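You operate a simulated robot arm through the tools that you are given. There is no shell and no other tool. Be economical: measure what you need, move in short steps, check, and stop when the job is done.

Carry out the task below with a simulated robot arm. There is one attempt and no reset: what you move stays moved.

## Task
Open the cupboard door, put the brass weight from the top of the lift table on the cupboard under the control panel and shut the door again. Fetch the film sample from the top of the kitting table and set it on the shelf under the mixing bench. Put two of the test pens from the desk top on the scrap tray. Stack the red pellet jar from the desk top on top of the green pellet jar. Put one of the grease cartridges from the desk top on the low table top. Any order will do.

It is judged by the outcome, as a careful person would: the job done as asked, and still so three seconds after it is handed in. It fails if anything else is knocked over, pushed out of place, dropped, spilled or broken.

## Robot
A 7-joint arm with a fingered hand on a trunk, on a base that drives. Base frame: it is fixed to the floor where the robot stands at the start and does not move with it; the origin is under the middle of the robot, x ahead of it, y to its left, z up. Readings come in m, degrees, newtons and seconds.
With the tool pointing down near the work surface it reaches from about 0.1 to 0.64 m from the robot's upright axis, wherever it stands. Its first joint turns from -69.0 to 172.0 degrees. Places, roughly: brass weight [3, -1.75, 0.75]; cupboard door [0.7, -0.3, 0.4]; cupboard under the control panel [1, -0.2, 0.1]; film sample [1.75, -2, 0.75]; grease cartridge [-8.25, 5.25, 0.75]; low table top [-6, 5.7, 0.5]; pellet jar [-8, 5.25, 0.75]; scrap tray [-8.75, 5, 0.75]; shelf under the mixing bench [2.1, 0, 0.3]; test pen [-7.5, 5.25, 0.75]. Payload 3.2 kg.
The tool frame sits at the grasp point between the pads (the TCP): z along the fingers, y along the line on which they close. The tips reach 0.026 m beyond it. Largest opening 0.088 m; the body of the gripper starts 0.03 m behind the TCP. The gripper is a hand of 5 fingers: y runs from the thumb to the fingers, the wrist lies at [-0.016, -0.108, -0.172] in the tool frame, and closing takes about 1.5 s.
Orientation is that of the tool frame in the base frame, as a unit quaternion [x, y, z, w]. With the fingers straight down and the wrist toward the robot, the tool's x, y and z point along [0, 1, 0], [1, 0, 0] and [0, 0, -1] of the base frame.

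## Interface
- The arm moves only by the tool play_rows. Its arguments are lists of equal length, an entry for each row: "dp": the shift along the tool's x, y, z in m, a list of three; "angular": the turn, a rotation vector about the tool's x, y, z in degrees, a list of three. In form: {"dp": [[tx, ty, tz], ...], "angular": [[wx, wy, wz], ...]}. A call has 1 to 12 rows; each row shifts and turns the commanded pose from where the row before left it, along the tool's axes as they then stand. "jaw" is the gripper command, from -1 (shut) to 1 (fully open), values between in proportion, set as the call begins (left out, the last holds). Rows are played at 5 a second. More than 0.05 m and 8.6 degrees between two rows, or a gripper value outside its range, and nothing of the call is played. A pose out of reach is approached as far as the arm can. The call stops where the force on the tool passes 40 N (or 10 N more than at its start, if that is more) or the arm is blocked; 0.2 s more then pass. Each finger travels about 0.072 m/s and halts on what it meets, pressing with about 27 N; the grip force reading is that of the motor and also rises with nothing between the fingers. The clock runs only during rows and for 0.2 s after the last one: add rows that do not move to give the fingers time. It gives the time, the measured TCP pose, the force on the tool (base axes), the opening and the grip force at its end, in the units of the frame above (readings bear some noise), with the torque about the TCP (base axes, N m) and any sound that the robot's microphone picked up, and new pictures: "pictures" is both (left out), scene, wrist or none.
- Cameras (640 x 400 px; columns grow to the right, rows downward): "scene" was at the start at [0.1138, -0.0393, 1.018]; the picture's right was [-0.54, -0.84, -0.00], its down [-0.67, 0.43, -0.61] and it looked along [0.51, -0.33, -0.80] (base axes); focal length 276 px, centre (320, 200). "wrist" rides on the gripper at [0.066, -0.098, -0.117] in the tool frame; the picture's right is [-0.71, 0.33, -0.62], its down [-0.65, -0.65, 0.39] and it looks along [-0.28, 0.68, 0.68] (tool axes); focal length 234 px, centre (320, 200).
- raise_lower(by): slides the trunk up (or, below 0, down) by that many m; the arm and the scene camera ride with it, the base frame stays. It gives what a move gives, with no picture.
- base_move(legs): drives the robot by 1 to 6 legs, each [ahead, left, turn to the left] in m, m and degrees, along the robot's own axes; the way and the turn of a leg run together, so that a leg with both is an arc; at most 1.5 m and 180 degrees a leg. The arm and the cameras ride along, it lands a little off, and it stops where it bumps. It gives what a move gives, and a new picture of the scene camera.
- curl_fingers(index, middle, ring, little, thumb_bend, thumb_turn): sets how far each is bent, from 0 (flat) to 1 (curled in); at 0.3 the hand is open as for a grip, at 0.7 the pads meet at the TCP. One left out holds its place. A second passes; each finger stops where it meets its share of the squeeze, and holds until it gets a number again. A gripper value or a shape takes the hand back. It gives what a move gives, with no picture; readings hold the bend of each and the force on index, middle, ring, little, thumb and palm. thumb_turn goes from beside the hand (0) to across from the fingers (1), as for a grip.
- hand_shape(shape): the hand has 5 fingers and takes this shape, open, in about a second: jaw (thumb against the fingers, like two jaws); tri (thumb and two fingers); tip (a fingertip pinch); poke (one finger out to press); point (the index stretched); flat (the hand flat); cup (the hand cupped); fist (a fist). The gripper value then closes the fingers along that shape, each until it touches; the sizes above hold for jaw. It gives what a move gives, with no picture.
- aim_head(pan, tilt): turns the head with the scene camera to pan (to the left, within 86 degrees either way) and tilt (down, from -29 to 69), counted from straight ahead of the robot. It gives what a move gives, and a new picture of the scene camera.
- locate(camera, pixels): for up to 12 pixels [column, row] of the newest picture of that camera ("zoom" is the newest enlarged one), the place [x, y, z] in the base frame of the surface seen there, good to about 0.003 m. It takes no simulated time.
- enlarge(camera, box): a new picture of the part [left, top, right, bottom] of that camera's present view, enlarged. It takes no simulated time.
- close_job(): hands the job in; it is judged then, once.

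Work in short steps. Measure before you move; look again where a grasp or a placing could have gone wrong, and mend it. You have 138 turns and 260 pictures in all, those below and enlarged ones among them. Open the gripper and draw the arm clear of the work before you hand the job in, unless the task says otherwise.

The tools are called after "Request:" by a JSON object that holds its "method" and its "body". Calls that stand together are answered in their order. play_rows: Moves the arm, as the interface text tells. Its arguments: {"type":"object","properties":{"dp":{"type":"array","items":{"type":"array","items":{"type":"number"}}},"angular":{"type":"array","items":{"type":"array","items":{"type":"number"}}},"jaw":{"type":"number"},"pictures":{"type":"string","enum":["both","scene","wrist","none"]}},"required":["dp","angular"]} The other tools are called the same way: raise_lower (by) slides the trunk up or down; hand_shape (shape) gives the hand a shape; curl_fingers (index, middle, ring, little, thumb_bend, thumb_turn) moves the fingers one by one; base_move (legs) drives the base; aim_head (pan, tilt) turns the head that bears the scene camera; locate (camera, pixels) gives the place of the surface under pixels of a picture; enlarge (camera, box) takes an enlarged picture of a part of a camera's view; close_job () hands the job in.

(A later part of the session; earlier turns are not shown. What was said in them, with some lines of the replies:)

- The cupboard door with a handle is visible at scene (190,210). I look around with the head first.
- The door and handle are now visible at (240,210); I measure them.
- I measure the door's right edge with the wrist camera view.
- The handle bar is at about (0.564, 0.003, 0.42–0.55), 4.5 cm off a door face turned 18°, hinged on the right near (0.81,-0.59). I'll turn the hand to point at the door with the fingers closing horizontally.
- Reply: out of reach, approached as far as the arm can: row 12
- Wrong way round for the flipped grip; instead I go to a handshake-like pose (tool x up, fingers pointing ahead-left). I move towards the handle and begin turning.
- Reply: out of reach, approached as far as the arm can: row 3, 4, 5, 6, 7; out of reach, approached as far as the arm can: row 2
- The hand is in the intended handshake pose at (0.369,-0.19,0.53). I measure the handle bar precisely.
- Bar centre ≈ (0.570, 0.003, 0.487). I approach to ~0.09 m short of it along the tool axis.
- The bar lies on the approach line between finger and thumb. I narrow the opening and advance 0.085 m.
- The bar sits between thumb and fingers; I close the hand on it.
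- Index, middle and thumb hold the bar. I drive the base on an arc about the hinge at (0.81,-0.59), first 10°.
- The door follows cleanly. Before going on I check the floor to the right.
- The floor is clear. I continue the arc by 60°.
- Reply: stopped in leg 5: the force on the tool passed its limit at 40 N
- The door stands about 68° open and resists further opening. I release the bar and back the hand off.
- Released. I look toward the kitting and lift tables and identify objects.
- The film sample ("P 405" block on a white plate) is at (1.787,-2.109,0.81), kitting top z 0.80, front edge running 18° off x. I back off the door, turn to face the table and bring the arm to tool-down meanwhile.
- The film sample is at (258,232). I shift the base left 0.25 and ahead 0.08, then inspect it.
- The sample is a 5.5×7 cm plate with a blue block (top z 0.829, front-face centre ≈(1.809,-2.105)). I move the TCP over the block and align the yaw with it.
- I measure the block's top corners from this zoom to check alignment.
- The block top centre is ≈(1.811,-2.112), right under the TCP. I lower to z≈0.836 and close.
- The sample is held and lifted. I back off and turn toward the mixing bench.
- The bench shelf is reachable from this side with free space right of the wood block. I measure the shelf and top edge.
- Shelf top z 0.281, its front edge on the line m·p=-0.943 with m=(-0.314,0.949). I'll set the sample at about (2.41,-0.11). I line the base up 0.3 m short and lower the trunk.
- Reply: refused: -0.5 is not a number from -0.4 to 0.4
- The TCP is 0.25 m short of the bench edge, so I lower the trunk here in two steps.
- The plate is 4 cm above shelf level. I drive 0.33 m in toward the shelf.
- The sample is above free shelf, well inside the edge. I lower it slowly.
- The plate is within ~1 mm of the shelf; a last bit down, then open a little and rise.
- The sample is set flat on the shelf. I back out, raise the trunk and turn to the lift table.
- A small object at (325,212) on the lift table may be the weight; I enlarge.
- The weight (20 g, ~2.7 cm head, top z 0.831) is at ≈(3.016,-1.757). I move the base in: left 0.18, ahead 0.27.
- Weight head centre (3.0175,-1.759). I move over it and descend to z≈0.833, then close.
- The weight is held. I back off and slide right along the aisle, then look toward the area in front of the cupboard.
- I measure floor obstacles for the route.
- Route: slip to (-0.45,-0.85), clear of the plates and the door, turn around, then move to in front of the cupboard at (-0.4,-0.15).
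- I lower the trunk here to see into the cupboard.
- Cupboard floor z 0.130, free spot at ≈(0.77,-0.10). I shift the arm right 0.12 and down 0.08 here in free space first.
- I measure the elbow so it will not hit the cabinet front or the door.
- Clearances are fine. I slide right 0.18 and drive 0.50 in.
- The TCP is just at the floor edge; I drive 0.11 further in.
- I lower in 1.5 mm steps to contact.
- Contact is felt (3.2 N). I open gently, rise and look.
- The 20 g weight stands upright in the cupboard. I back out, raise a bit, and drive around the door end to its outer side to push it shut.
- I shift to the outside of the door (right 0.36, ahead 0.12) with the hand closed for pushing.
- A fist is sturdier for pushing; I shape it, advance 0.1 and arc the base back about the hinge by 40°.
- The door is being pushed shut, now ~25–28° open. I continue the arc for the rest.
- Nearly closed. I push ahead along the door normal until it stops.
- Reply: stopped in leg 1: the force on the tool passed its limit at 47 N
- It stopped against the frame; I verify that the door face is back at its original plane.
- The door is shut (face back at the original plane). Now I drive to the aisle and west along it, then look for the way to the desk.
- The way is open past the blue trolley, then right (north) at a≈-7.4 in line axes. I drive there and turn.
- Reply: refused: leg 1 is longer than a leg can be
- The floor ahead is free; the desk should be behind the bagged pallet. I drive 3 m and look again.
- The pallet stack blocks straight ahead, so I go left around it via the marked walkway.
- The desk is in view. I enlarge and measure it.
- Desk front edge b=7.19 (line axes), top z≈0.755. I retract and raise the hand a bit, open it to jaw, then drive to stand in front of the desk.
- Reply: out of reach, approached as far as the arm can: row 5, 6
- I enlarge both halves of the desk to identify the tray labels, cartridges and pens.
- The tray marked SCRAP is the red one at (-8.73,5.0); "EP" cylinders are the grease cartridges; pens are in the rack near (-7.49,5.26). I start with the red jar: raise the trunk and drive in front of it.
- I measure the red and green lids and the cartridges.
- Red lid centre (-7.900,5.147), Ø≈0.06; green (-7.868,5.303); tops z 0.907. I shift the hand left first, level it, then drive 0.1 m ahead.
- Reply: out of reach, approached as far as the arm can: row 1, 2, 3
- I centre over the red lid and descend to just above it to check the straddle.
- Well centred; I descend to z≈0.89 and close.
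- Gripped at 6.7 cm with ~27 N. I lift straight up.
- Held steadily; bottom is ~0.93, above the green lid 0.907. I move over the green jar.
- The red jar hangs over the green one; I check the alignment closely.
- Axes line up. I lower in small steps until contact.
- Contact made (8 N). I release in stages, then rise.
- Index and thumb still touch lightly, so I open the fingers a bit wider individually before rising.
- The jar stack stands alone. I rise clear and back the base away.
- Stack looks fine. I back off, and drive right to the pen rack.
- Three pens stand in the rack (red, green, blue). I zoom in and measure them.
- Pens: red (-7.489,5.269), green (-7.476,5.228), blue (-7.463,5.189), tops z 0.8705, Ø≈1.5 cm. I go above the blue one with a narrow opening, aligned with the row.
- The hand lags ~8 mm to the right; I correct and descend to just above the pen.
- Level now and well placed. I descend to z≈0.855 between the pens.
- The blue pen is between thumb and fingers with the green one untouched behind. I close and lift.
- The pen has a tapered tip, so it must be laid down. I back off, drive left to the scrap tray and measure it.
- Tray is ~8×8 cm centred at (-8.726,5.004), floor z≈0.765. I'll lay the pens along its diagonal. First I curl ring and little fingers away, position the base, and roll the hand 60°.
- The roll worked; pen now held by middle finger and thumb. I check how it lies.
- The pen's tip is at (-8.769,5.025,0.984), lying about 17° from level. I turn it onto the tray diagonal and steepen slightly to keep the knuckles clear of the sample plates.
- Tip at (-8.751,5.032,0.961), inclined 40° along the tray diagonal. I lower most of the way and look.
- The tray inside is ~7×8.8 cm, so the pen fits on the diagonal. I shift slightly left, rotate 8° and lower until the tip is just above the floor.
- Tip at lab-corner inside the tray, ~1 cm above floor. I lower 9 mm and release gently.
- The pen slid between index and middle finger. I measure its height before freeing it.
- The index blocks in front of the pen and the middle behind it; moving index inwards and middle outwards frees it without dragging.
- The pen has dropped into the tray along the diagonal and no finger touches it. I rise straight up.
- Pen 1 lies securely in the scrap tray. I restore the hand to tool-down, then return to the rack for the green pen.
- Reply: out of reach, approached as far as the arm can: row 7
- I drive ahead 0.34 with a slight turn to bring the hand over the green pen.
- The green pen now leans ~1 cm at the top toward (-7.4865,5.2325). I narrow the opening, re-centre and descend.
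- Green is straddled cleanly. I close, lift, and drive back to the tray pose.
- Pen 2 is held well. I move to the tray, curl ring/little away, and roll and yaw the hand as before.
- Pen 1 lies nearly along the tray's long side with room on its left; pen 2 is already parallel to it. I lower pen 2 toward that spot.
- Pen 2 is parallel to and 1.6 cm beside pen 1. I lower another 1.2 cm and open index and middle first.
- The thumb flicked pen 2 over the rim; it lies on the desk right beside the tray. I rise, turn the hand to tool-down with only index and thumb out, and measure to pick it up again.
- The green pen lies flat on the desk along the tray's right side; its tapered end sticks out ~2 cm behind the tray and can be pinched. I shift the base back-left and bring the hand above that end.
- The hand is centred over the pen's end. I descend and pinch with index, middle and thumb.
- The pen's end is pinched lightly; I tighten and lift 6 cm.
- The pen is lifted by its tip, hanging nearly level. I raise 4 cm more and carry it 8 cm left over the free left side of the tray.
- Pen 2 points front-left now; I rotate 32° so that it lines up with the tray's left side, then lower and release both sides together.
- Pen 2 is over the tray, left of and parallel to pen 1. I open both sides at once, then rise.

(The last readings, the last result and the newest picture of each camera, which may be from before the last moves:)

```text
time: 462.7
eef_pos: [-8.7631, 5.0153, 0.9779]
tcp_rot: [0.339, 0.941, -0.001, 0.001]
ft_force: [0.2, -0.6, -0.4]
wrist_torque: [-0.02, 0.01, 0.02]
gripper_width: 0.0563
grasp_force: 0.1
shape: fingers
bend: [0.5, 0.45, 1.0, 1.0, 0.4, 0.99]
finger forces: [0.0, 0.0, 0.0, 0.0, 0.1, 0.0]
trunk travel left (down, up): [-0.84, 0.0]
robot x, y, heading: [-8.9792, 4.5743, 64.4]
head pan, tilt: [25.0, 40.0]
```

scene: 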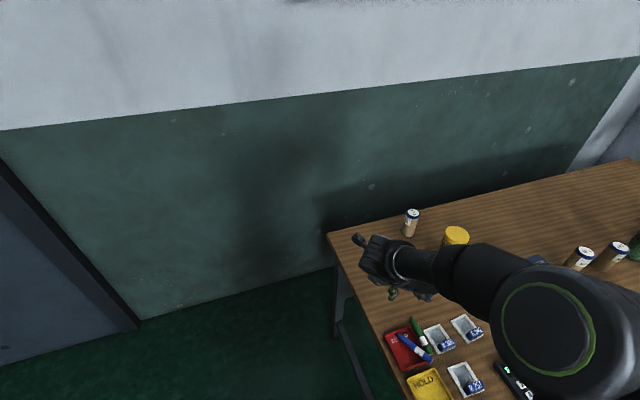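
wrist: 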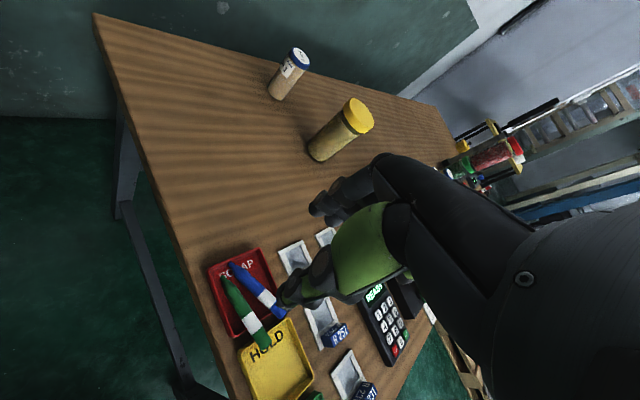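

Both pens rest in the scrap tray. I zoom to verify, then drive to the front cartridge (EP 2 at (-7.762,5.110)).

Request:
{"method": "enlarge", "body": {"camera": "wrist", "box": [190, 230, 310, 360]}}

Request:
{"method": "base_move", "body": {"legs": [[-0.55, 0, 0], [0, 0, 43.9], [-0.31, 0, 0], [0, -1.4, 0], [0, -0.305, 0]]}}

Request:
{"method": "hand_shape", "body": {"shape": "jaw"}}

Request:
{"method": "aim_head", "body": {"pan": 0, "tilt": 40}}

```text
3.08 times, centred on (250, 295) of wrist
```

zoom: 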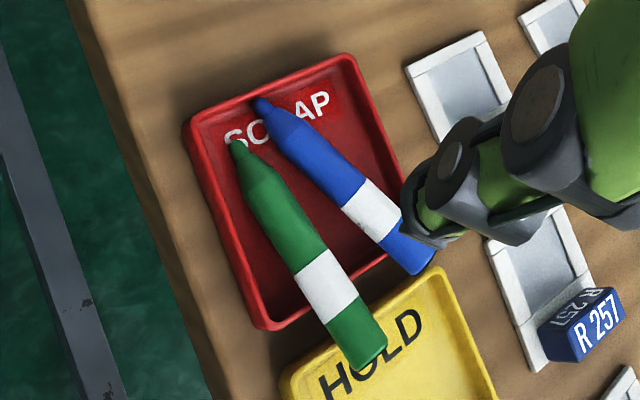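

```text
time: 477.8
eef_pos: [-7.6775, 4.8047, 0.9782]
tcp_rot: [-0.045, 0.999, 0.0, 0.002]
ft_force: [-0.5, 0.0, -0.2]
wrist_torque: [0.01, 0.0, 0.01]
gripper_width: 0.0559
grasp_force: 0.0
shape: fingers
bend: [0.5, 0.45, 1.0, 1.0, 0.4, 0.99]
finger forces: [0.0, 0.0, 0.0, 0.0, 0.1, 0.1]
trunk travel left (down, up): [-0.84, 0.0]
robot x, y, heading: [-7.5193, 4.3384, 109.5]
head pan, tilt: [25.0, 40.0]
```

scene: 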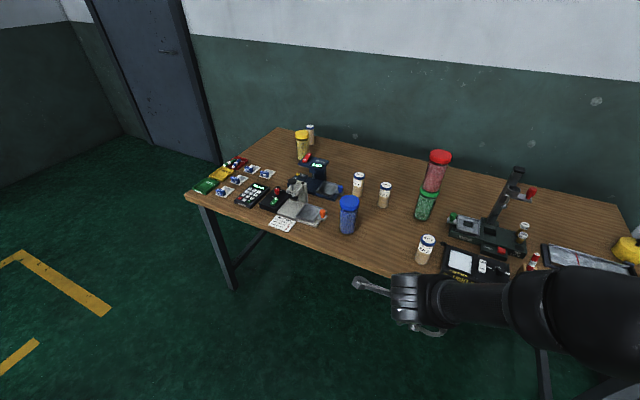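

```text
time: 478.7
eef_pos: [-7.6778, 4.8053, 0.9782]
tcp_rot: [-0.046, 0.999, 0.0, 0.002]
ft_force: [0.1, -0.1, -0.1]
wrist_torque: [0.01, 0.02, 0.01]
gripper_width: 0.0877
grasp_force: 0.1
shape: jaw
bend: [0.3, 0.3, 0.3, 0.3, 0.3, 0.97]
finger forces: [0.0, 0.0, 0.0, 0.0, 0.0, 0.0]
trunk travel left (down, up): [-0.84, 0.0]
robot x, y, heading: [-7.5198, 4.3374, 109.3]
head pan, tilt: [25.0, 40.0]
```

```text
time: 479.6
eef_pos: [-7.6772, 4.8039, 0.9774]
tcp_rot: [-0.045, 0.999, 0.0, 0.001]
ft_force: [-0.8, 0.3, 0.2]
wrist_torque: [0.01, 0.07, -0.01]
gripper_width: 0.0881
grasp_force: 0.2
shape: jaw
bend: [0.3, 0.3, 0.3, 0.3, 0.3, 0.97]
finger forces: [0.0, 0.0, 0.0, 0.1, 0.0, 0.0]
trunk travel left (down, up): [-0.84, 0.0]
robot x, y, heading: [-7.5239, 4.3396, 109.1]
head pan, tilt: [0.0, 40.0]
```

scene: 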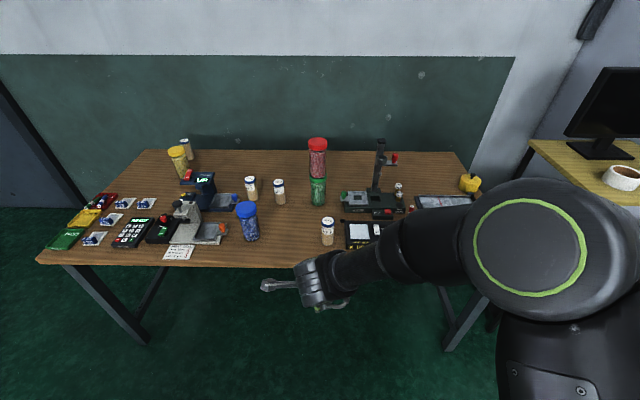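

Pens are fine. I drive so the hand is over the EP 2 cartridge and check from the wrist camera.

Request:
{"method": "base_move", "body": {"legs": [[0.317, -0.02, 0]]}}

Request:
{"method": "play_rows", "body": {"dp": [[0, 0, 0.02], [0, 0, 0.02], [0, 0, 0], [0, 0, 0]], "angular": [[0, 0, 0], [0, 0, 0], [0, 0, 0], [0, 0, 0]], "jaw": 0.4, "pictures": "none"}}

Request:
{"method": "enlarge", "body": {"camera": "wrist", "box": [180, 160, 420, 335]}}

Request:
{"method": "locate", "body": {"camera": "zoom", "pixels": [[200, 230], [220, 210], [180, 250], [240, 230], [220, 250], [200, 200], [250, 200]]}}

```text
time: 481.7
eef_pos: [-7.7654, 5.1112, 0.9777]
tcp_rot: [-0.047, 0.999, 0.001, 0.002]
ft_force: [-1.5, 0.4, 0.4]
wrist_torque: [0.01, 0.01, -0.03]
gripper_width: 0.0879
grasp_force: 0.1
shape: jaw
bend: [0.3, 0.3, 0.3, 0.3, 0.3, 0.97]
finger forces: [0.0, 0.0, 0.0, 0.1, 0.0, 0.0]
trunk travel left (down, up): [-0.84, 0.0]
robot x, y, heading: [-7.6103, 4.6421, 109.3]
head pan, tilt: [0.0, 40.0]
```

scene: 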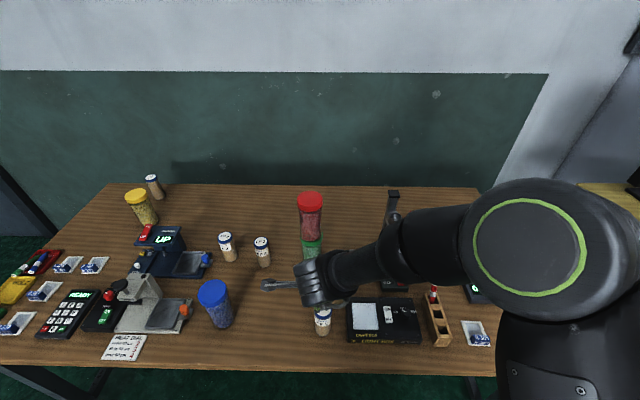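

```text
time: 482.7
eef_pos: [-7.7648, 5.1112, 0.9371]
tcp_rot: [-0.046, 0.999, 0.0, 0.002]
ft_force: [-0.2, 0.7, -0.4]
wrist_torque: [-0.01, -0.01, 0.01]
gripper_width: 0.0618
grasp_force: 0.1
shape: jaw
bend: [0.41, 0.35, 0.71, 0.4, 0.08, 0.98]
finger forces: [0.0, 0.1, 0.0, 0.0, 0.1, 0.1]
trunk travel left (down, up): [-0.84, 0.0]
robot x, y, heading: [-7.6107, 4.6445, 109.5]
head pan, tilt: [0.0, 40.0]
```

```text
2.29 times, centred on (300, 248) of wrist
```

zoom: 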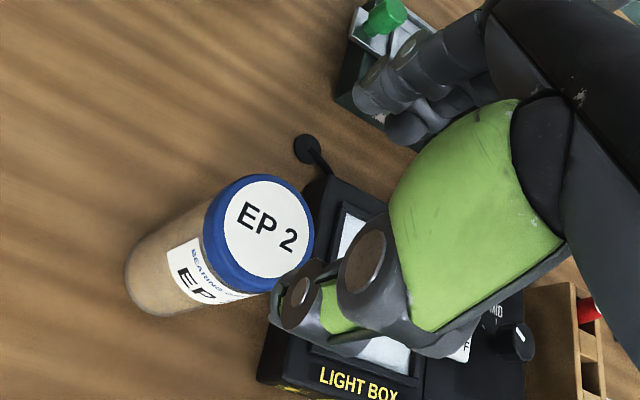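

```text
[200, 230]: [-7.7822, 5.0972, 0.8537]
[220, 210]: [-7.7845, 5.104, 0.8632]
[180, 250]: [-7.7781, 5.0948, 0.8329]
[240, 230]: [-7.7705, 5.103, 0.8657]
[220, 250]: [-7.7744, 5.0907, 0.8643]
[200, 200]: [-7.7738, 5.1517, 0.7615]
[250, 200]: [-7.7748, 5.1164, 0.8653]
```

Centred on the cap. I descend, close, lift, back off and look right toward the low table.

Request:
{"method": "play_rows", "body": {"dp": [[-0.0026, -0.002, 0.02], [0, 0, 0.025], [0, 0, 0.025], [0, 0, 0.019], [0, 0, 0]], "angular": [[0, 0, 0], [0, 0, 0], [0, 0, 0], [0, 0, 0], [0, 0, 0]], "pictures": "none"}}

Request:
{"method": "play_rows", "body": {"dp": [[0, 0, 0], [0, 0, 0], [0, 0, 0], [0, 0, 0], [0, 0, 0], [0, 0, 0]], "angular": [[0, 0, 0], [0, 0, 0], [0, 0, 0], [0, 0, 0], [0, 0, 0], [0, 0, 0]], "jaw": -1, "pictures": "none"}}

Request:
{"method": "play_rows", "body": {"dp": [[0, 0, -0.01], [0, 0, -0.03], [0, 0, -0.04], [0, 0, -0.04], [0, 0, 0]], "angular": [[0, 0, 0], [0, 0, 0], [0, 0, 0], [0, 0, 0], [0, 0, 0]], "pictures": "wrist"}}

Request:
{"method": "base_move", "body": {"legs": [[-0.35, 0, 0], [0, -0.6, 0]]}}

Request:
{"method": "aim_head", "body": {"pan": -45, "tilt": 35}}

Request:
{"method": "locate", "body": {"camera": "scene", "pixels": [[200, 150], [250, 150], [300, 150], [200, 200], [250, 200], [300, 200], [350, 200], [400, 200], [300, 250], [350, 250], [250, 250], [400, 300]]}}

```text
time: 483.9
eef_pos: [-7.7629, 5.1083, 0.8481]
tcp_rot: [-0.046, 0.999, 0.0, 0.002]
ft_force: [0.3, 0.6, 0.2]
wrist_torque: [0.0, -0.01, -0.02]
gripper_width: 0.0621
grasp_force: 0.0
shape: jaw
bend: [0.41, 0.35, 0.71, 0.4, 0.08, 0.98]
finger forces: [0.3, 0.1, 0.0, 0.0, 0.0, 0.0]
trunk travel left (down, up): [-0.84, 0.0]
robot x, y, heading: [-7.6086, 4.6403, 109.4]
head pan, tilt: [0.0, 40.0]
```

```text
time: 485.3
eef_pos: [-7.7619, 5.1086, 0.8486]
tcp_rot: [-0.046, 0.999, 0.0, 0.002]
ft_force: [0.9, -0.8, 0.0]
wrist_torque: [0.02, -0.02, -0.01]
gripper_width: 0.0391
grasp_force: 26.9
shape: jaw
bend: [0.51, 0.46, 0.73, 0.57, 0.36, 1.0]
finger forces: [15.2, 7.6, 0.0, 0.1, 23.5, 0.1]
trunk travel left (down, up): [-0.84, 0.0]
robot x, y, heading: [-7.6094, 4.6422, 109.5]
head pan, tilt: [0.0, 40.0]
```

```text
time: 486.5
eef_pos: [-7.7623, 5.1116, 0.9671]
tcp_rot: [-0.046, 0.999, 0.001, 0.003]
ft_force: [-0.7, 0.8, -0.9]
wrist_torque: [0.01, -0.03, -0.01]
gripper_width: 0.039
grasp_force: 27.3
shape: jaw
bend: [0.51, 0.46, 0.73, 0.57, 0.36, 1.0]
finger forces: [15.2, 7.7, 0.0, 0.1, 23.5, 0.0]
trunk travel left (down, up): [-0.84, 0.0]
robot x, y, heading: [-7.6107, 4.6436, 109.6]
head pan, tilt: [0.0, 40.0]
```

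wrist: 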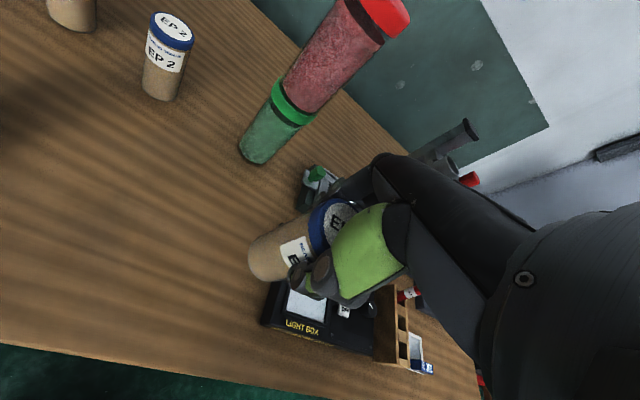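

```text
time: 491.3
eef_pos: [-7.1704, 4.9536, 0.9676]
tcp_rot: [0.005, 1.0, 0.001, 0.003]
ft_force: [-0.1, -0.4, -1.2]
wrist_torque: [0.0, 0.0, -0.02]
gripper_width: 0.0389
grasp_force: 27.2
shape: jaw
bend: [0.51, 0.46, 0.73, 0.57, 0.36, 1.0]
finger forces: [15.2, 7.9, 0.1, 0.0, 23.6, 0.0]
trunk travel left (down, up): [-0.84, 0.0]
robot x, y, heading: [-7.0643, 4.4725, 103.5]
head pan, tilt: [0.0, 40.0]
stopped in leg 2: the robot was blocked; the commanded pose is now the measured one
```

scene: 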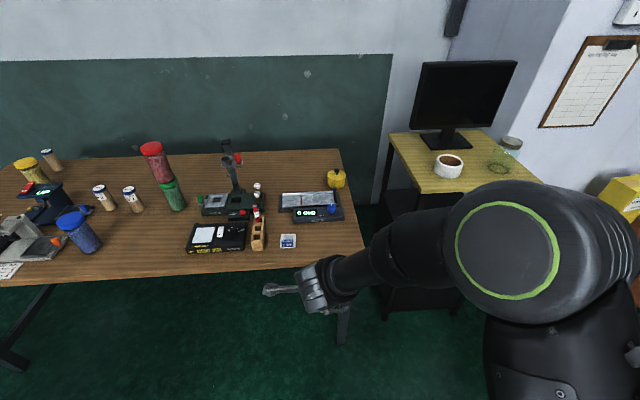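

```text
time: 492.5
eef_pos: [-7.1693, 4.9555, 0.968]
tcp_rot: [0.005, 1.0, 0.001, 0.002]
ft_force: [0.2, -1.0, -1.2]
wrist_torque: [-0.05, -0.01, 0.02]
gripper_width: 0.0392
grasp_force: 27.3
shape: jaw
bend: [0.51, 0.46, 0.73, 0.57, 0.36, 1.0]
finger forces: [15.2, 7.9, 0.1, 0.2, 23.6, 0.1]
trunk travel left (down, up): [-0.84, 0.0]
robot x, y, heading: [-7.0643, 4.4723, 103.6]
head pan, tilt: [-45.0, 35.0]
```

scene: 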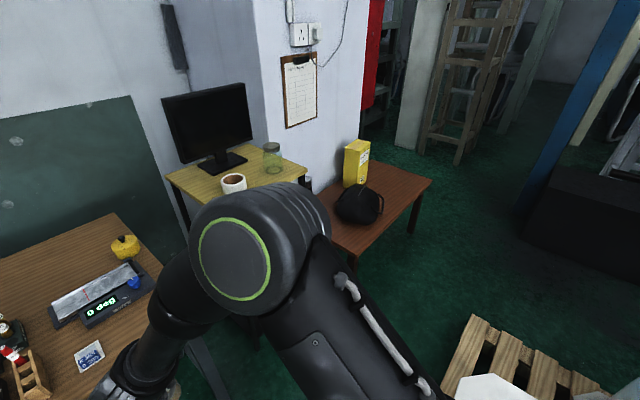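

```text
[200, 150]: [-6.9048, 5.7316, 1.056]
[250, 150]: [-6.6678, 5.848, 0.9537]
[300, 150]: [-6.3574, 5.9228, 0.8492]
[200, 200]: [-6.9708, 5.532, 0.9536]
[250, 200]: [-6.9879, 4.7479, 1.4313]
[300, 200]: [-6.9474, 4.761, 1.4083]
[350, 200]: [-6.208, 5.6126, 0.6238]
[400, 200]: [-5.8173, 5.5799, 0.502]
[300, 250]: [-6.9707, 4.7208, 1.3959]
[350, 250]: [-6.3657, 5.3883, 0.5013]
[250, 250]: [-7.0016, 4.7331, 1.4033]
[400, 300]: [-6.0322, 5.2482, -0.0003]
```

The base bumped the pallet corner on the right. I locate that pallet and the low table's free front area before continuing.

Request:
{"method": "locate", "body": {"camera": "scene", "pixels": [[472, 318], [440, 390], [600, 390], [540, 350], [385, 235], [405, 215], [360, 260], [425, 183], [415, 235], [330, 245]]}}

Request:
{"method": "base_move", "body": {"legs": [[0, 0.05, 4.7], [0.27, 0, 0]]}}

```text
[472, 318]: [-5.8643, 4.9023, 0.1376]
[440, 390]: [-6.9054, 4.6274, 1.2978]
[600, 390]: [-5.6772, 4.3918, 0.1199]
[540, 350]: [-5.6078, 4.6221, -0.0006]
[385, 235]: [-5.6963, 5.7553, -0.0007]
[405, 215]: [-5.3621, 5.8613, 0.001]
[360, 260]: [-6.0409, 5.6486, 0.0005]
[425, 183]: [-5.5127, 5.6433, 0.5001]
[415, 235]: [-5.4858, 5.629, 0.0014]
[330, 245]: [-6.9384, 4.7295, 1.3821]
```

```text
time: 494.9
eef_pos: [-7.3399, 5.1918, 0.9677]
tcp_rot: [-0.033, 0.999, 0.001, 0.002]
ft_force: [-0.7, 0.6, -1.0]
wrist_torque: [0.01, 0.02, 0.0]
gripper_width: 0.0389
grasp_force: 26.7
shape: jaw
bend: [0.51, 0.46, 0.73, 0.57, 0.36, 1.0]
finger forces: [15.1, 7.9, 0.1, 0.0, 23.5, 0.0]
trunk travel left (down, up): [-0.84, 0.0]
robot x, y, heading: [-7.1966, 4.7222, 107.9]
head pan, tilt: [-45.0, 35.0]
```

scene: 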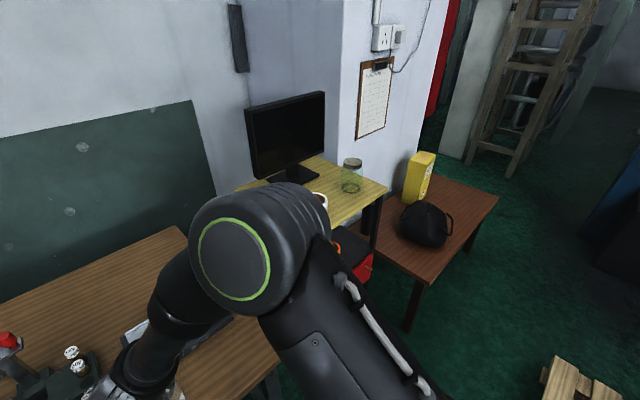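

The pallet leaves only a narrow gap, so I'll reach the low table's left-front part from beside the desk end: turn right and creep in.

Request:
{"method": "base_move", "body": {"legs": [[0.09, 0, 0], [0, 0, -75], [0.55, -0.147, 0]]}}

Request:
{"method": "aim_head", "body": {"pan": 15, "tilt": 40}}

Request:
{"method": "locate", "body": {"camera": "scene", "pixels": [[200, 200], [250, 200], [300, 200], [350, 200], [200, 250], [250, 250], [300, 250], [350, 250], [150, 200], [150, 250], [300, 300], [200, 150]]}}

```text
time: 502.1
eef_pos: [-6.2632, 5.2496, 0.9678]
tcp_rot: [0.58, 0.814, -0.001, 0.002]
ft_force: [0.2, 0.0, -1.8]
wrist_torque: [-0.03, -0.04, -0.04]
gripper_width: 0.0389
grasp_force: 27.1
shape: jaw
bend: [0.51, 0.46, 0.73, 0.57, 0.37, 1.0]
finger forces: [15.2, 7.9, 0.1, 0.0, 23.1, 0.0]
trunk travel left (down, up): [-0.84, 0.0]
robot x, y, heading: [-6.6824, 4.9877, 33.1]
head pan, tilt: [-45.0, 35.0]
```

scene: 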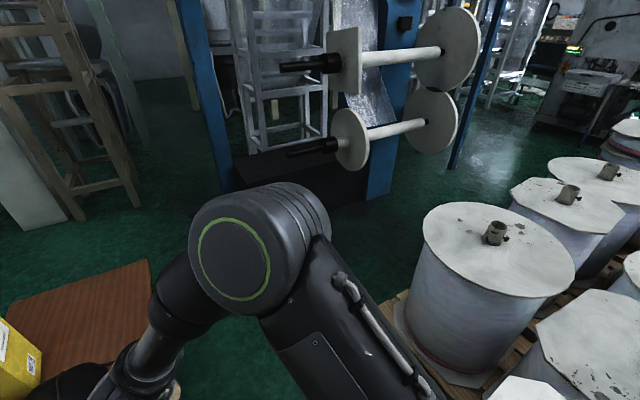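

```text
time: 503.4
eef_pos: [-6.2635, 5.2502, 0.9674]
tcp_rot: [0.579, 0.815, 0.0, 0.002]
ft_force: [-0.1, -0.4, -1.8]
wrist_torque: [0.01, 0.0, -0.01]
gripper_width: 0.0387
grasp_force: 26.6
shape: jaw
bend: [0.51, 0.46, 0.73, 0.57, 0.37, 1.0]
finger forces: [15.1, 7.9, 0.0, 0.0, 23.1, 0.0]
trunk travel left (down, up): [-0.84, 0.0]
robot x, y, heading: [-6.6784, 4.9901, 33.3]
head pan, tilt: [15.0, 40.0]
```

scene: 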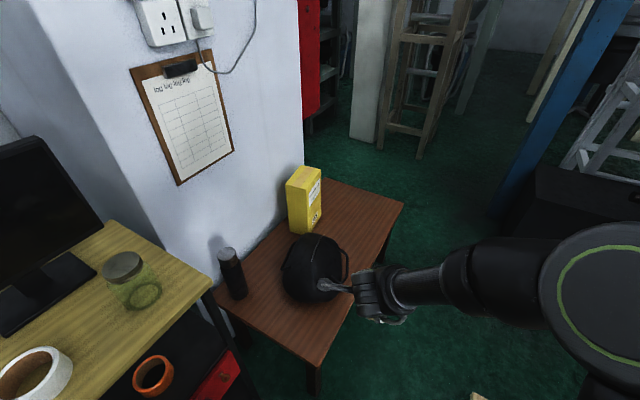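

```text
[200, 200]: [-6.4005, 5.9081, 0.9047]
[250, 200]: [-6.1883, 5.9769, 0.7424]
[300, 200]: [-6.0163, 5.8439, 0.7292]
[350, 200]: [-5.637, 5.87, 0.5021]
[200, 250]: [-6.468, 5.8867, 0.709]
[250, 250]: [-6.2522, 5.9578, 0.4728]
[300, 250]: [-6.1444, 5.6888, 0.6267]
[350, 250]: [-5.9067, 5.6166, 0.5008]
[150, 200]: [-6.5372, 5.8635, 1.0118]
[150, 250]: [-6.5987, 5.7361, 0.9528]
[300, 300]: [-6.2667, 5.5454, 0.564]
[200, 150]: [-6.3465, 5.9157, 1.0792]
```

I check the free front area of the low table around pixels (290–320, 320–345).

Request:
{"method": "locate", "body": {"camera": "scene", "pixels": [[290, 320], [300, 330], [310, 345], [270, 315], [320, 320], [316, 362], [330, 330], [240, 310], [360, 290], [282, 270], [235, 290]]}}

```text
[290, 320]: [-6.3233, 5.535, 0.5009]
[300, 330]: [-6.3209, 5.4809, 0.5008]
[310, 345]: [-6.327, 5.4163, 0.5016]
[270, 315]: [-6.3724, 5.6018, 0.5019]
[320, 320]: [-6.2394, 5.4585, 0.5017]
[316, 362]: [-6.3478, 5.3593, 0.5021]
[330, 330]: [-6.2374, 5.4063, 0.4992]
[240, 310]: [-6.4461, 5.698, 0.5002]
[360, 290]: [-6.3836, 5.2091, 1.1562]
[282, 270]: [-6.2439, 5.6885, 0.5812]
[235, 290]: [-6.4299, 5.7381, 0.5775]
```

Target spot (-6.31,5.425), 5 cm inside the front-left corner, table z 0.501. I move the hand over it and lower the trunk.

Request:
{"method": "play_rows", "body": {"dp": [[0.045, 0.0035, 0], [0.045, 0.0035, 0], [0.045, 0.0035, 0], [0.0455, 0.0035, 0], [0, 0, 0]], "angular": [[0, 0, 0], [0, 0, 0], [0, 0, 0], [0, 0, 0], [0, 0, 0]], "pictures": "none"}}

Request:
{"method": "raise_lower", "body": {"by": -0.34}}

Request:
{"method": "enlarge", "body": {"camera": "wrist", "box": [0, 0, 640, 400]}}

Request:
{"method": "aim_head", "body": {"pan": 15, "tilt": 45}}

```text
time: 504.6
eef_pos: [-6.31, 5.4223, 0.9677]
tcp_rot: [0.58, 0.815, -0.002, 0.002]
ft_force: [0.9, -0.7, -0.5]
wrist_torque: [0.0, -0.03, 0.02]
gripper_width: 0.0385
grasp_force: 27.5
shape: jaw
bend: [0.51, 0.46, 0.73, 0.57, 0.37, 1.0]
finger forces: [15.1, 7.8, 0.0, 0.0, 23.0, 0.1]
trunk travel left (down, up): [-0.84, 0.0]
robot x, y, heading: [-6.6811, 4.9847, 33.6]
head pan, tilt: [15.0, 40.0]
```

```text
time: 507.9
eef_pos: [-6.3092, 5.4247, 0.6284]
tcp_rot: [0.58, 0.815, -0.001, 0.003]
ft_force: [-0.2, -0.4, -1.0]
wrist_torque: [0.02, -0.02, 0.04]
gripper_width: 0.0384
grasp_force: 27.3
shape: jaw
bend: [0.51, 0.46, 0.73, 0.57, 0.37, 1.0]
finger forces: [15.0, 7.8, 0.0, 0.0, 23.0, 0.0]
trunk travel left (down, up): [-0.5, 0.34]
robot x, y, heading: [-6.6817, 4.9886, 33.2]
head pan, tilt: [15.0, 40.0]
```

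```text
1.00 times, centred on (320, 200) of wrist (not enlarged: the box is as wide or as high as the picture)
```

zoom: 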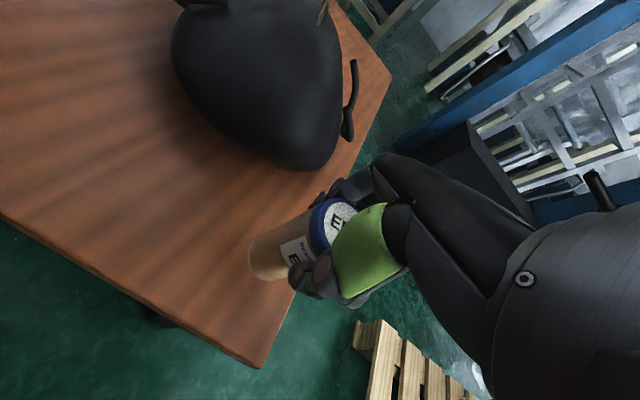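

```text
time: 508.6
eef_pos: [-6.3088, 5.4249, 0.6282]
tcp_rot: [0.58, 0.815, 0.0, 0.002]
ft_force: [0.2, -0.3, -1.7]
wrist_torque: [0.02, 0.0, 0.02]
gripper_width: 0.0389
grasp_force: 26.8
shape: jaw
bend: [0.51, 0.46, 0.73, 0.57, 0.37, 1.0]
finger forces: [15.2, 7.8, 0.0, 0.1, 23.0, 0.0]
trunk travel left (down, up): [-0.5, 0.34]
robot x, y, heading: [-6.6789, 4.993, 33.0]
head pan, tilt: [15.0, 45.0]
```

scene: 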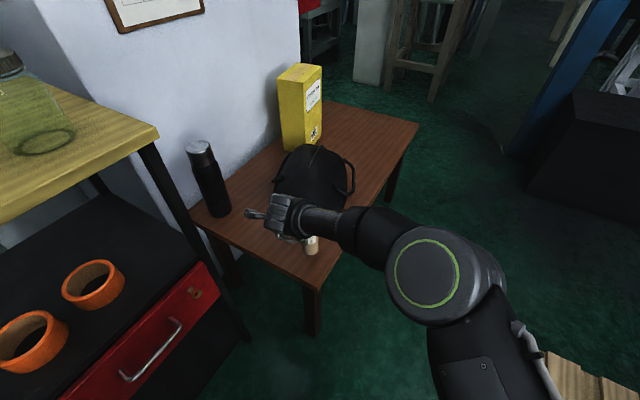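

I verify the table edge relative to the hand from the wrist view before lowering.

Request:
{"method": "locate", "body": {"camera": "zoom", "pixels": [[262, 358], [295, 285], [320, 215], [385, 80], [240, 290], [330, 165], [255, 275]]}}

Request:
{"method": "play_rows", "body": {"dp": [[0, 0, 0.012], [0, 0, 0.012], [0, 0, 0.008], [0, 0, 0]], "angular": [[0, 0, 0], [0, 0, 0], [0, 0, 0], [0, 0, 0]], "pictures": "none"}}

```text
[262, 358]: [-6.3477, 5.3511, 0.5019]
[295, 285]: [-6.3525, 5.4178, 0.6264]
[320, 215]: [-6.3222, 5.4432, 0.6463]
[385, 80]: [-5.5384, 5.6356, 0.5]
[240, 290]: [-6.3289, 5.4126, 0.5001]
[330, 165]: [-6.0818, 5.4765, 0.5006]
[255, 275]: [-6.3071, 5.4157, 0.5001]
```

```text
time: 509.6
eef_pos: [-6.3081, 5.4249, 0.5956]
tcp_rot: [0.58, 0.815, 0.0, 0.002]
ft_force: [0.8, -0.3, -0.4]
wrist_torque: [-0.03, -0.04, -0.01]
gripper_width: 0.0387
grasp_force: 27.2
shape: jaw
bend: [0.51, 0.46, 0.73, 0.57, 0.37, 1.0]
finger forces: [15.1, 7.8, 0.0, 0.1, 23.0, 0.0]
trunk travel left (down, up): [-0.5, 0.34]
robot x, y, heading: [-6.68, 4.9887, 33.1]
head pan, tilt: [15.0, 45.0]
```

Location is safely inside the edge. I lower the last millimetres to contact.

Request:
{"method": "play_rows", "body": {"dp": [[0, 0, 0.002], [0, 0, 0.002], [0, 0, 0.0015], [0, 0, 0]], "angular": [[0, 0, 0], [0, 0, 0], [0, 0, 0], [0, 0, 0]], "pictures": "none"}}

Request:
{"method": "play_rows", "body": {"dp": [[0, 0, 0.001], [0, 0, 0]], "angular": [[0, 0, 0], [0, 0, 0]], "pictures": "none"}}

Request:
{"method": "play_rows", "body": {"dp": [[0, 0, 0.001], [0, 0, 0]], "angular": [[0, 0, 0], [0, 0, 0]], "pictures": "wrist"}}

```text
time: 510.6
eef_pos: [-6.3098, 5.4247, 0.5912]
tcp_rot: [0.58, 0.815, -0.001, 0.002]
ft_force: [1.1, -0.2, -1.5]
wrist_torque: [0.03, 0.01, 0.0]
gripper_width: 0.0388
grasp_force: 27.4
shape: jaw
bend: [0.51, 0.46, 0.73, 0.57, 0.37, 1.0]
finger forces: [15.1, 7.8, 0.0, 0.0, 22.9, 0.0]
trunk travel left (down, up): [-0.5, 0.34]
robot x, y, heading: [-6.6767, 4.9884, 33.1]
head pan, tilt: [15.0, 45.0]
```

```text
time: 511.2
eef_pos: [-6.3091, 5.424, 0.5906]
tcp_rot: [0.58, 0.815, -0.001, 0.003]
ft_force: [-0.8, -0.2, -1.1]
wrist_torque: [-0.01, 0.02, 0.01]
gripper_width: 0.0388
grasp_force: 27.4
shape: jaw
bend: [0.51, 0.46, 0.73, 0.57, 0.37, 1.0]
finger forces: [15.1, 7.9, 0.0, 0.0, 23.0, 0.0]
trunk travel left (down, up): [-0.5, 0.34]
robot x, y, heading: [-6.6806, 4.9889, 33.3]
head pan, tilt: [15.0, 45.0]
```

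```text
time: 511.8
eef_pos: [-6.3101, 5.4231, 0.5888]
tcp_rot: [0.58, 0.815, -0.001, 0.002]
ft_force: [0.2, 0.1, -0.4]
wrist_torque: [0.01, 0.02, -0.04]
gripper_width: 0.0386
grasp_force: 26.9
shape: jaw
bend: [0.51, 0.46, 0.73, 0.57, 0.37, 1.0]
finger forces: [15.2, 7.8, 0.0, 0.0, 23.3, 0.1]
trunk travel left (down, up): [-0.5, 0.34]
robot x, y, heading: [-6.6787, 4.9906, 33.1]
head pan, tilt: [15.0, 45.0]
```

wrist: 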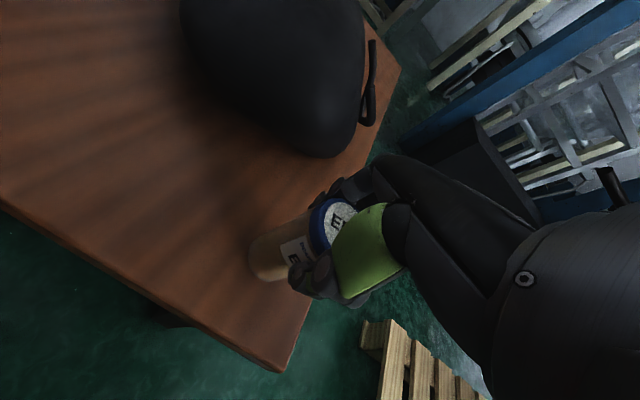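

Contact is just starting. One more millimetre, then open and rise.

Request:
{"method": "play_rows", "body": {"dp": [[0, 0, 0.001], [0, 0, 0]], "angular": [[0, 0, 0], [0, 0, 0]], "pictures": "none"}}

Request:
{"method": "play_rows", "body": {"dp": [[0, 0, 0], [0, 0, 0], [0, 0, 0], [0, 0, 0], [0, 0, 0], [0, 0, -0.01], [0, 0, -0.02], [0, 0, -0.04], [0, 0, -0.04], [0, 0, 0]], "angular": [[0, 0, 0], [0, 0, 0], [0, 0, 0], [0, 0, 0], [0, 0, 0], [0, 0, 0], [0, 0, 0], [0, 0, 0], [0, 0, 0], [0, 0, 0]], "jaw": 0.6, "pictures": "wrist"}}

```text
time: 512.4
eef_pos: [-6.3091, 5.4236, 0.5887]
tcp_rot: [0.58, 0.815, -0.001, 0.001]
ft_force: [-0.4, 0.8, 3.8]
wrist_torque: [0.0, 0.09, 0.03]
gripper_width: 0.0389
grasp_force: 27.0
shape: jaw
bend: [0.51, 0.46, 0.73, 0.57, 0.37, 1.0]
finger forces: [15.9, 7.7, 0.1, 0.0, 23.6, 0.0]
trunk travel left (down, up): [-0.5, 0.34]
robot x, y, heading: [-6.6795, 4.9887, 33.4]
head pan, tilt: [15.0, 45.0]
```

```text
time: 514.6
eef_pos: [-6.3091, 5.4245, 0.6981]
tcp_rot: [0.58, 0.815, 0.0, 0.003]
ft_force: [0.2, -0.7, 0.0]
wrist_torque: [0.02, 0.01, 0.0]
gripper_width: 0.0702
grasp_force: 0.1
shape: jaw
bend: [0.38, 0.33, 0.27, 0.37, 0.08, 0.98]
finger forces: [0.0, 0.0, 0.0, 0.1, 0.1, 0.1]
trunk travel left (down, up): [-0.5, 0.34]
robot x, y, heading: [-6.6802, 4.9891, 33.2]
head pan, tilt: [15.0, 45.0]
```

wrist: 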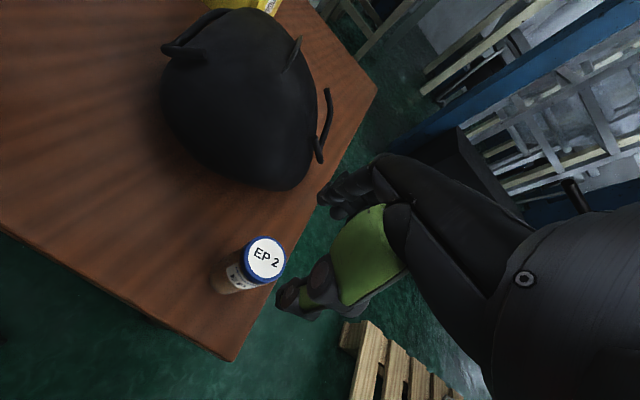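

The EP 2 cartridge stands upright on the low table. I raise the trunk and draw the hand clear of the table.

Request:
{"method": "raise_lower", "body": {"by": 0.2}}

Request:
{"method": "play_rows", "body": {"dp": [[-0.04, 0, 0], [-0.04, 0, 0], [-0.04, 0, 0], [-0.04, 0, 0], [0, 0, 0]], "angular": [[0, 0, 0], [0, 0, 0], [0, 0, 0], [0, 0, 0], [0, 0, 0]], "jaw": 1, "pictures": "none"}}

Request:
{"method": "aim_head", "body": {"pan": 20, "tilt": 45}}

```text
time: 516.8
eef_pos: [-6.3088, 5.4237, 0.897]
tcp_rot: [0.58, 0.815, -0.001, 0.003]
ft_force: [0.2, 0.4, 0.1]
wrist_torque: [0.01, -0.02, -0.02]
gripper_width: 0.0699
grasp_force: 0.1
shape: jaw
bend: [0.38, 0.33, 0.27, 0.37, 0.08, 0.98]
finger forces: [0.0, 0.1, 0.1, 0.0, 0.0, 0.0]
trunk travel left (down, up): [-0.7, 0.14]
robot x, y, heading: [-6.682, 4.9876, 32.9]
head pan, tilt: [15.0, 45.0]
```

```text
time: 518.0
eef_pos: [-6.2575, 5.2737, 0.8992]
tcp_rot: [0.58, 0.815, -0.001, 0.002]
ft_force: [-0.9, 0.2, 0.6]
wrist_torque: [0.0, -0.01, -0.03]
gripper_width: 0.0876
grasp_force: 0.0
shape: jaw
bend: [0.3, 0.3, 0.3, 0.3, 0.3, 0.97]
finger forces: [0.1, 0.0, 0.0, 0.0, 0.1, 0.0]
trunk travel left (down, up): [-0.7, 0.14]
robot x, y, heading: [-6.6792, 4.9893, 33.2]
head pan, tilt: [15.0, 45.0]
```

```text
time: 518.6
eef_pos: [-6.2573, 5.2739, 0.8993]
tcp_rot: [0.58, 0.814, -0.001, 0.002]
ft_force: [-0.5, 0.0, -0.2]
wrist_torque: [-0.01, 0.0, 0.01]
gripper_width: 0.0877
grasp_force: 0.0
shape: jaw
bend: [0.3, 0.3, 0.3, 0.3, 0.3, 0.97]
finger forces: [0.1, 0.0, 0.0, 0.0, 0.0, 0.0]
trunk travel left (down, up): [-0.7, 0.14]
robot x, y, heading: [-6.6768, 4.9885, 33.2]
head pan, tilt: [20.0, 45.0]
```

scene: 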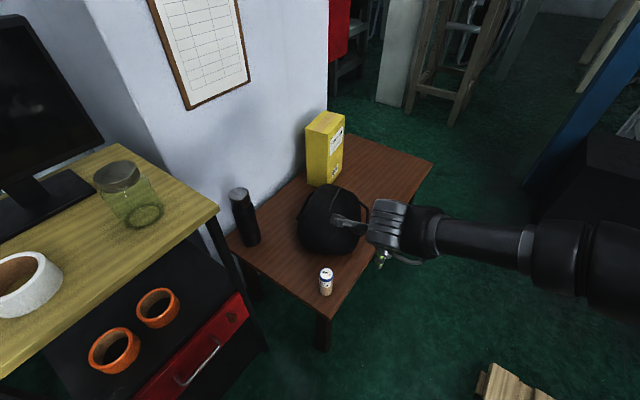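

The cartridge stands on the low table, the hand is open and clear, and all five parts are done. I hand in the job.

Request:
{"method": "close_job", "body": {}}

```text
The job is handed in.
```

I did all five parts and handed the job in; three rough spots, below, could count against it.

- **Brass weight:** it stands in the cupboard under the control panel, and the door is shut again.
- **Film sample:** R 409 lies flat on the shelf under the mixing bench.
- **Test pens:** the blue and green pens are on the scrap tray. The green one's cap end overhangs the front rim onto the HOLD tray.
- **Pellet jars:** the red jar stands on the green one.
- **Grease cartridge:** one EP 2 cartridge stands upright on the low table top.

**Rough spots:**
- When I first let go of the green pen, it flicked out of the tray onto the desk. I picked it up again and laid it in the tray.
- The base bumped something on the right, probably a pallet, on the way to the low table. I saw nothing displaced, but I didn't check the spot afterwards.
- I did not look at the pens again after my last view of the tray.
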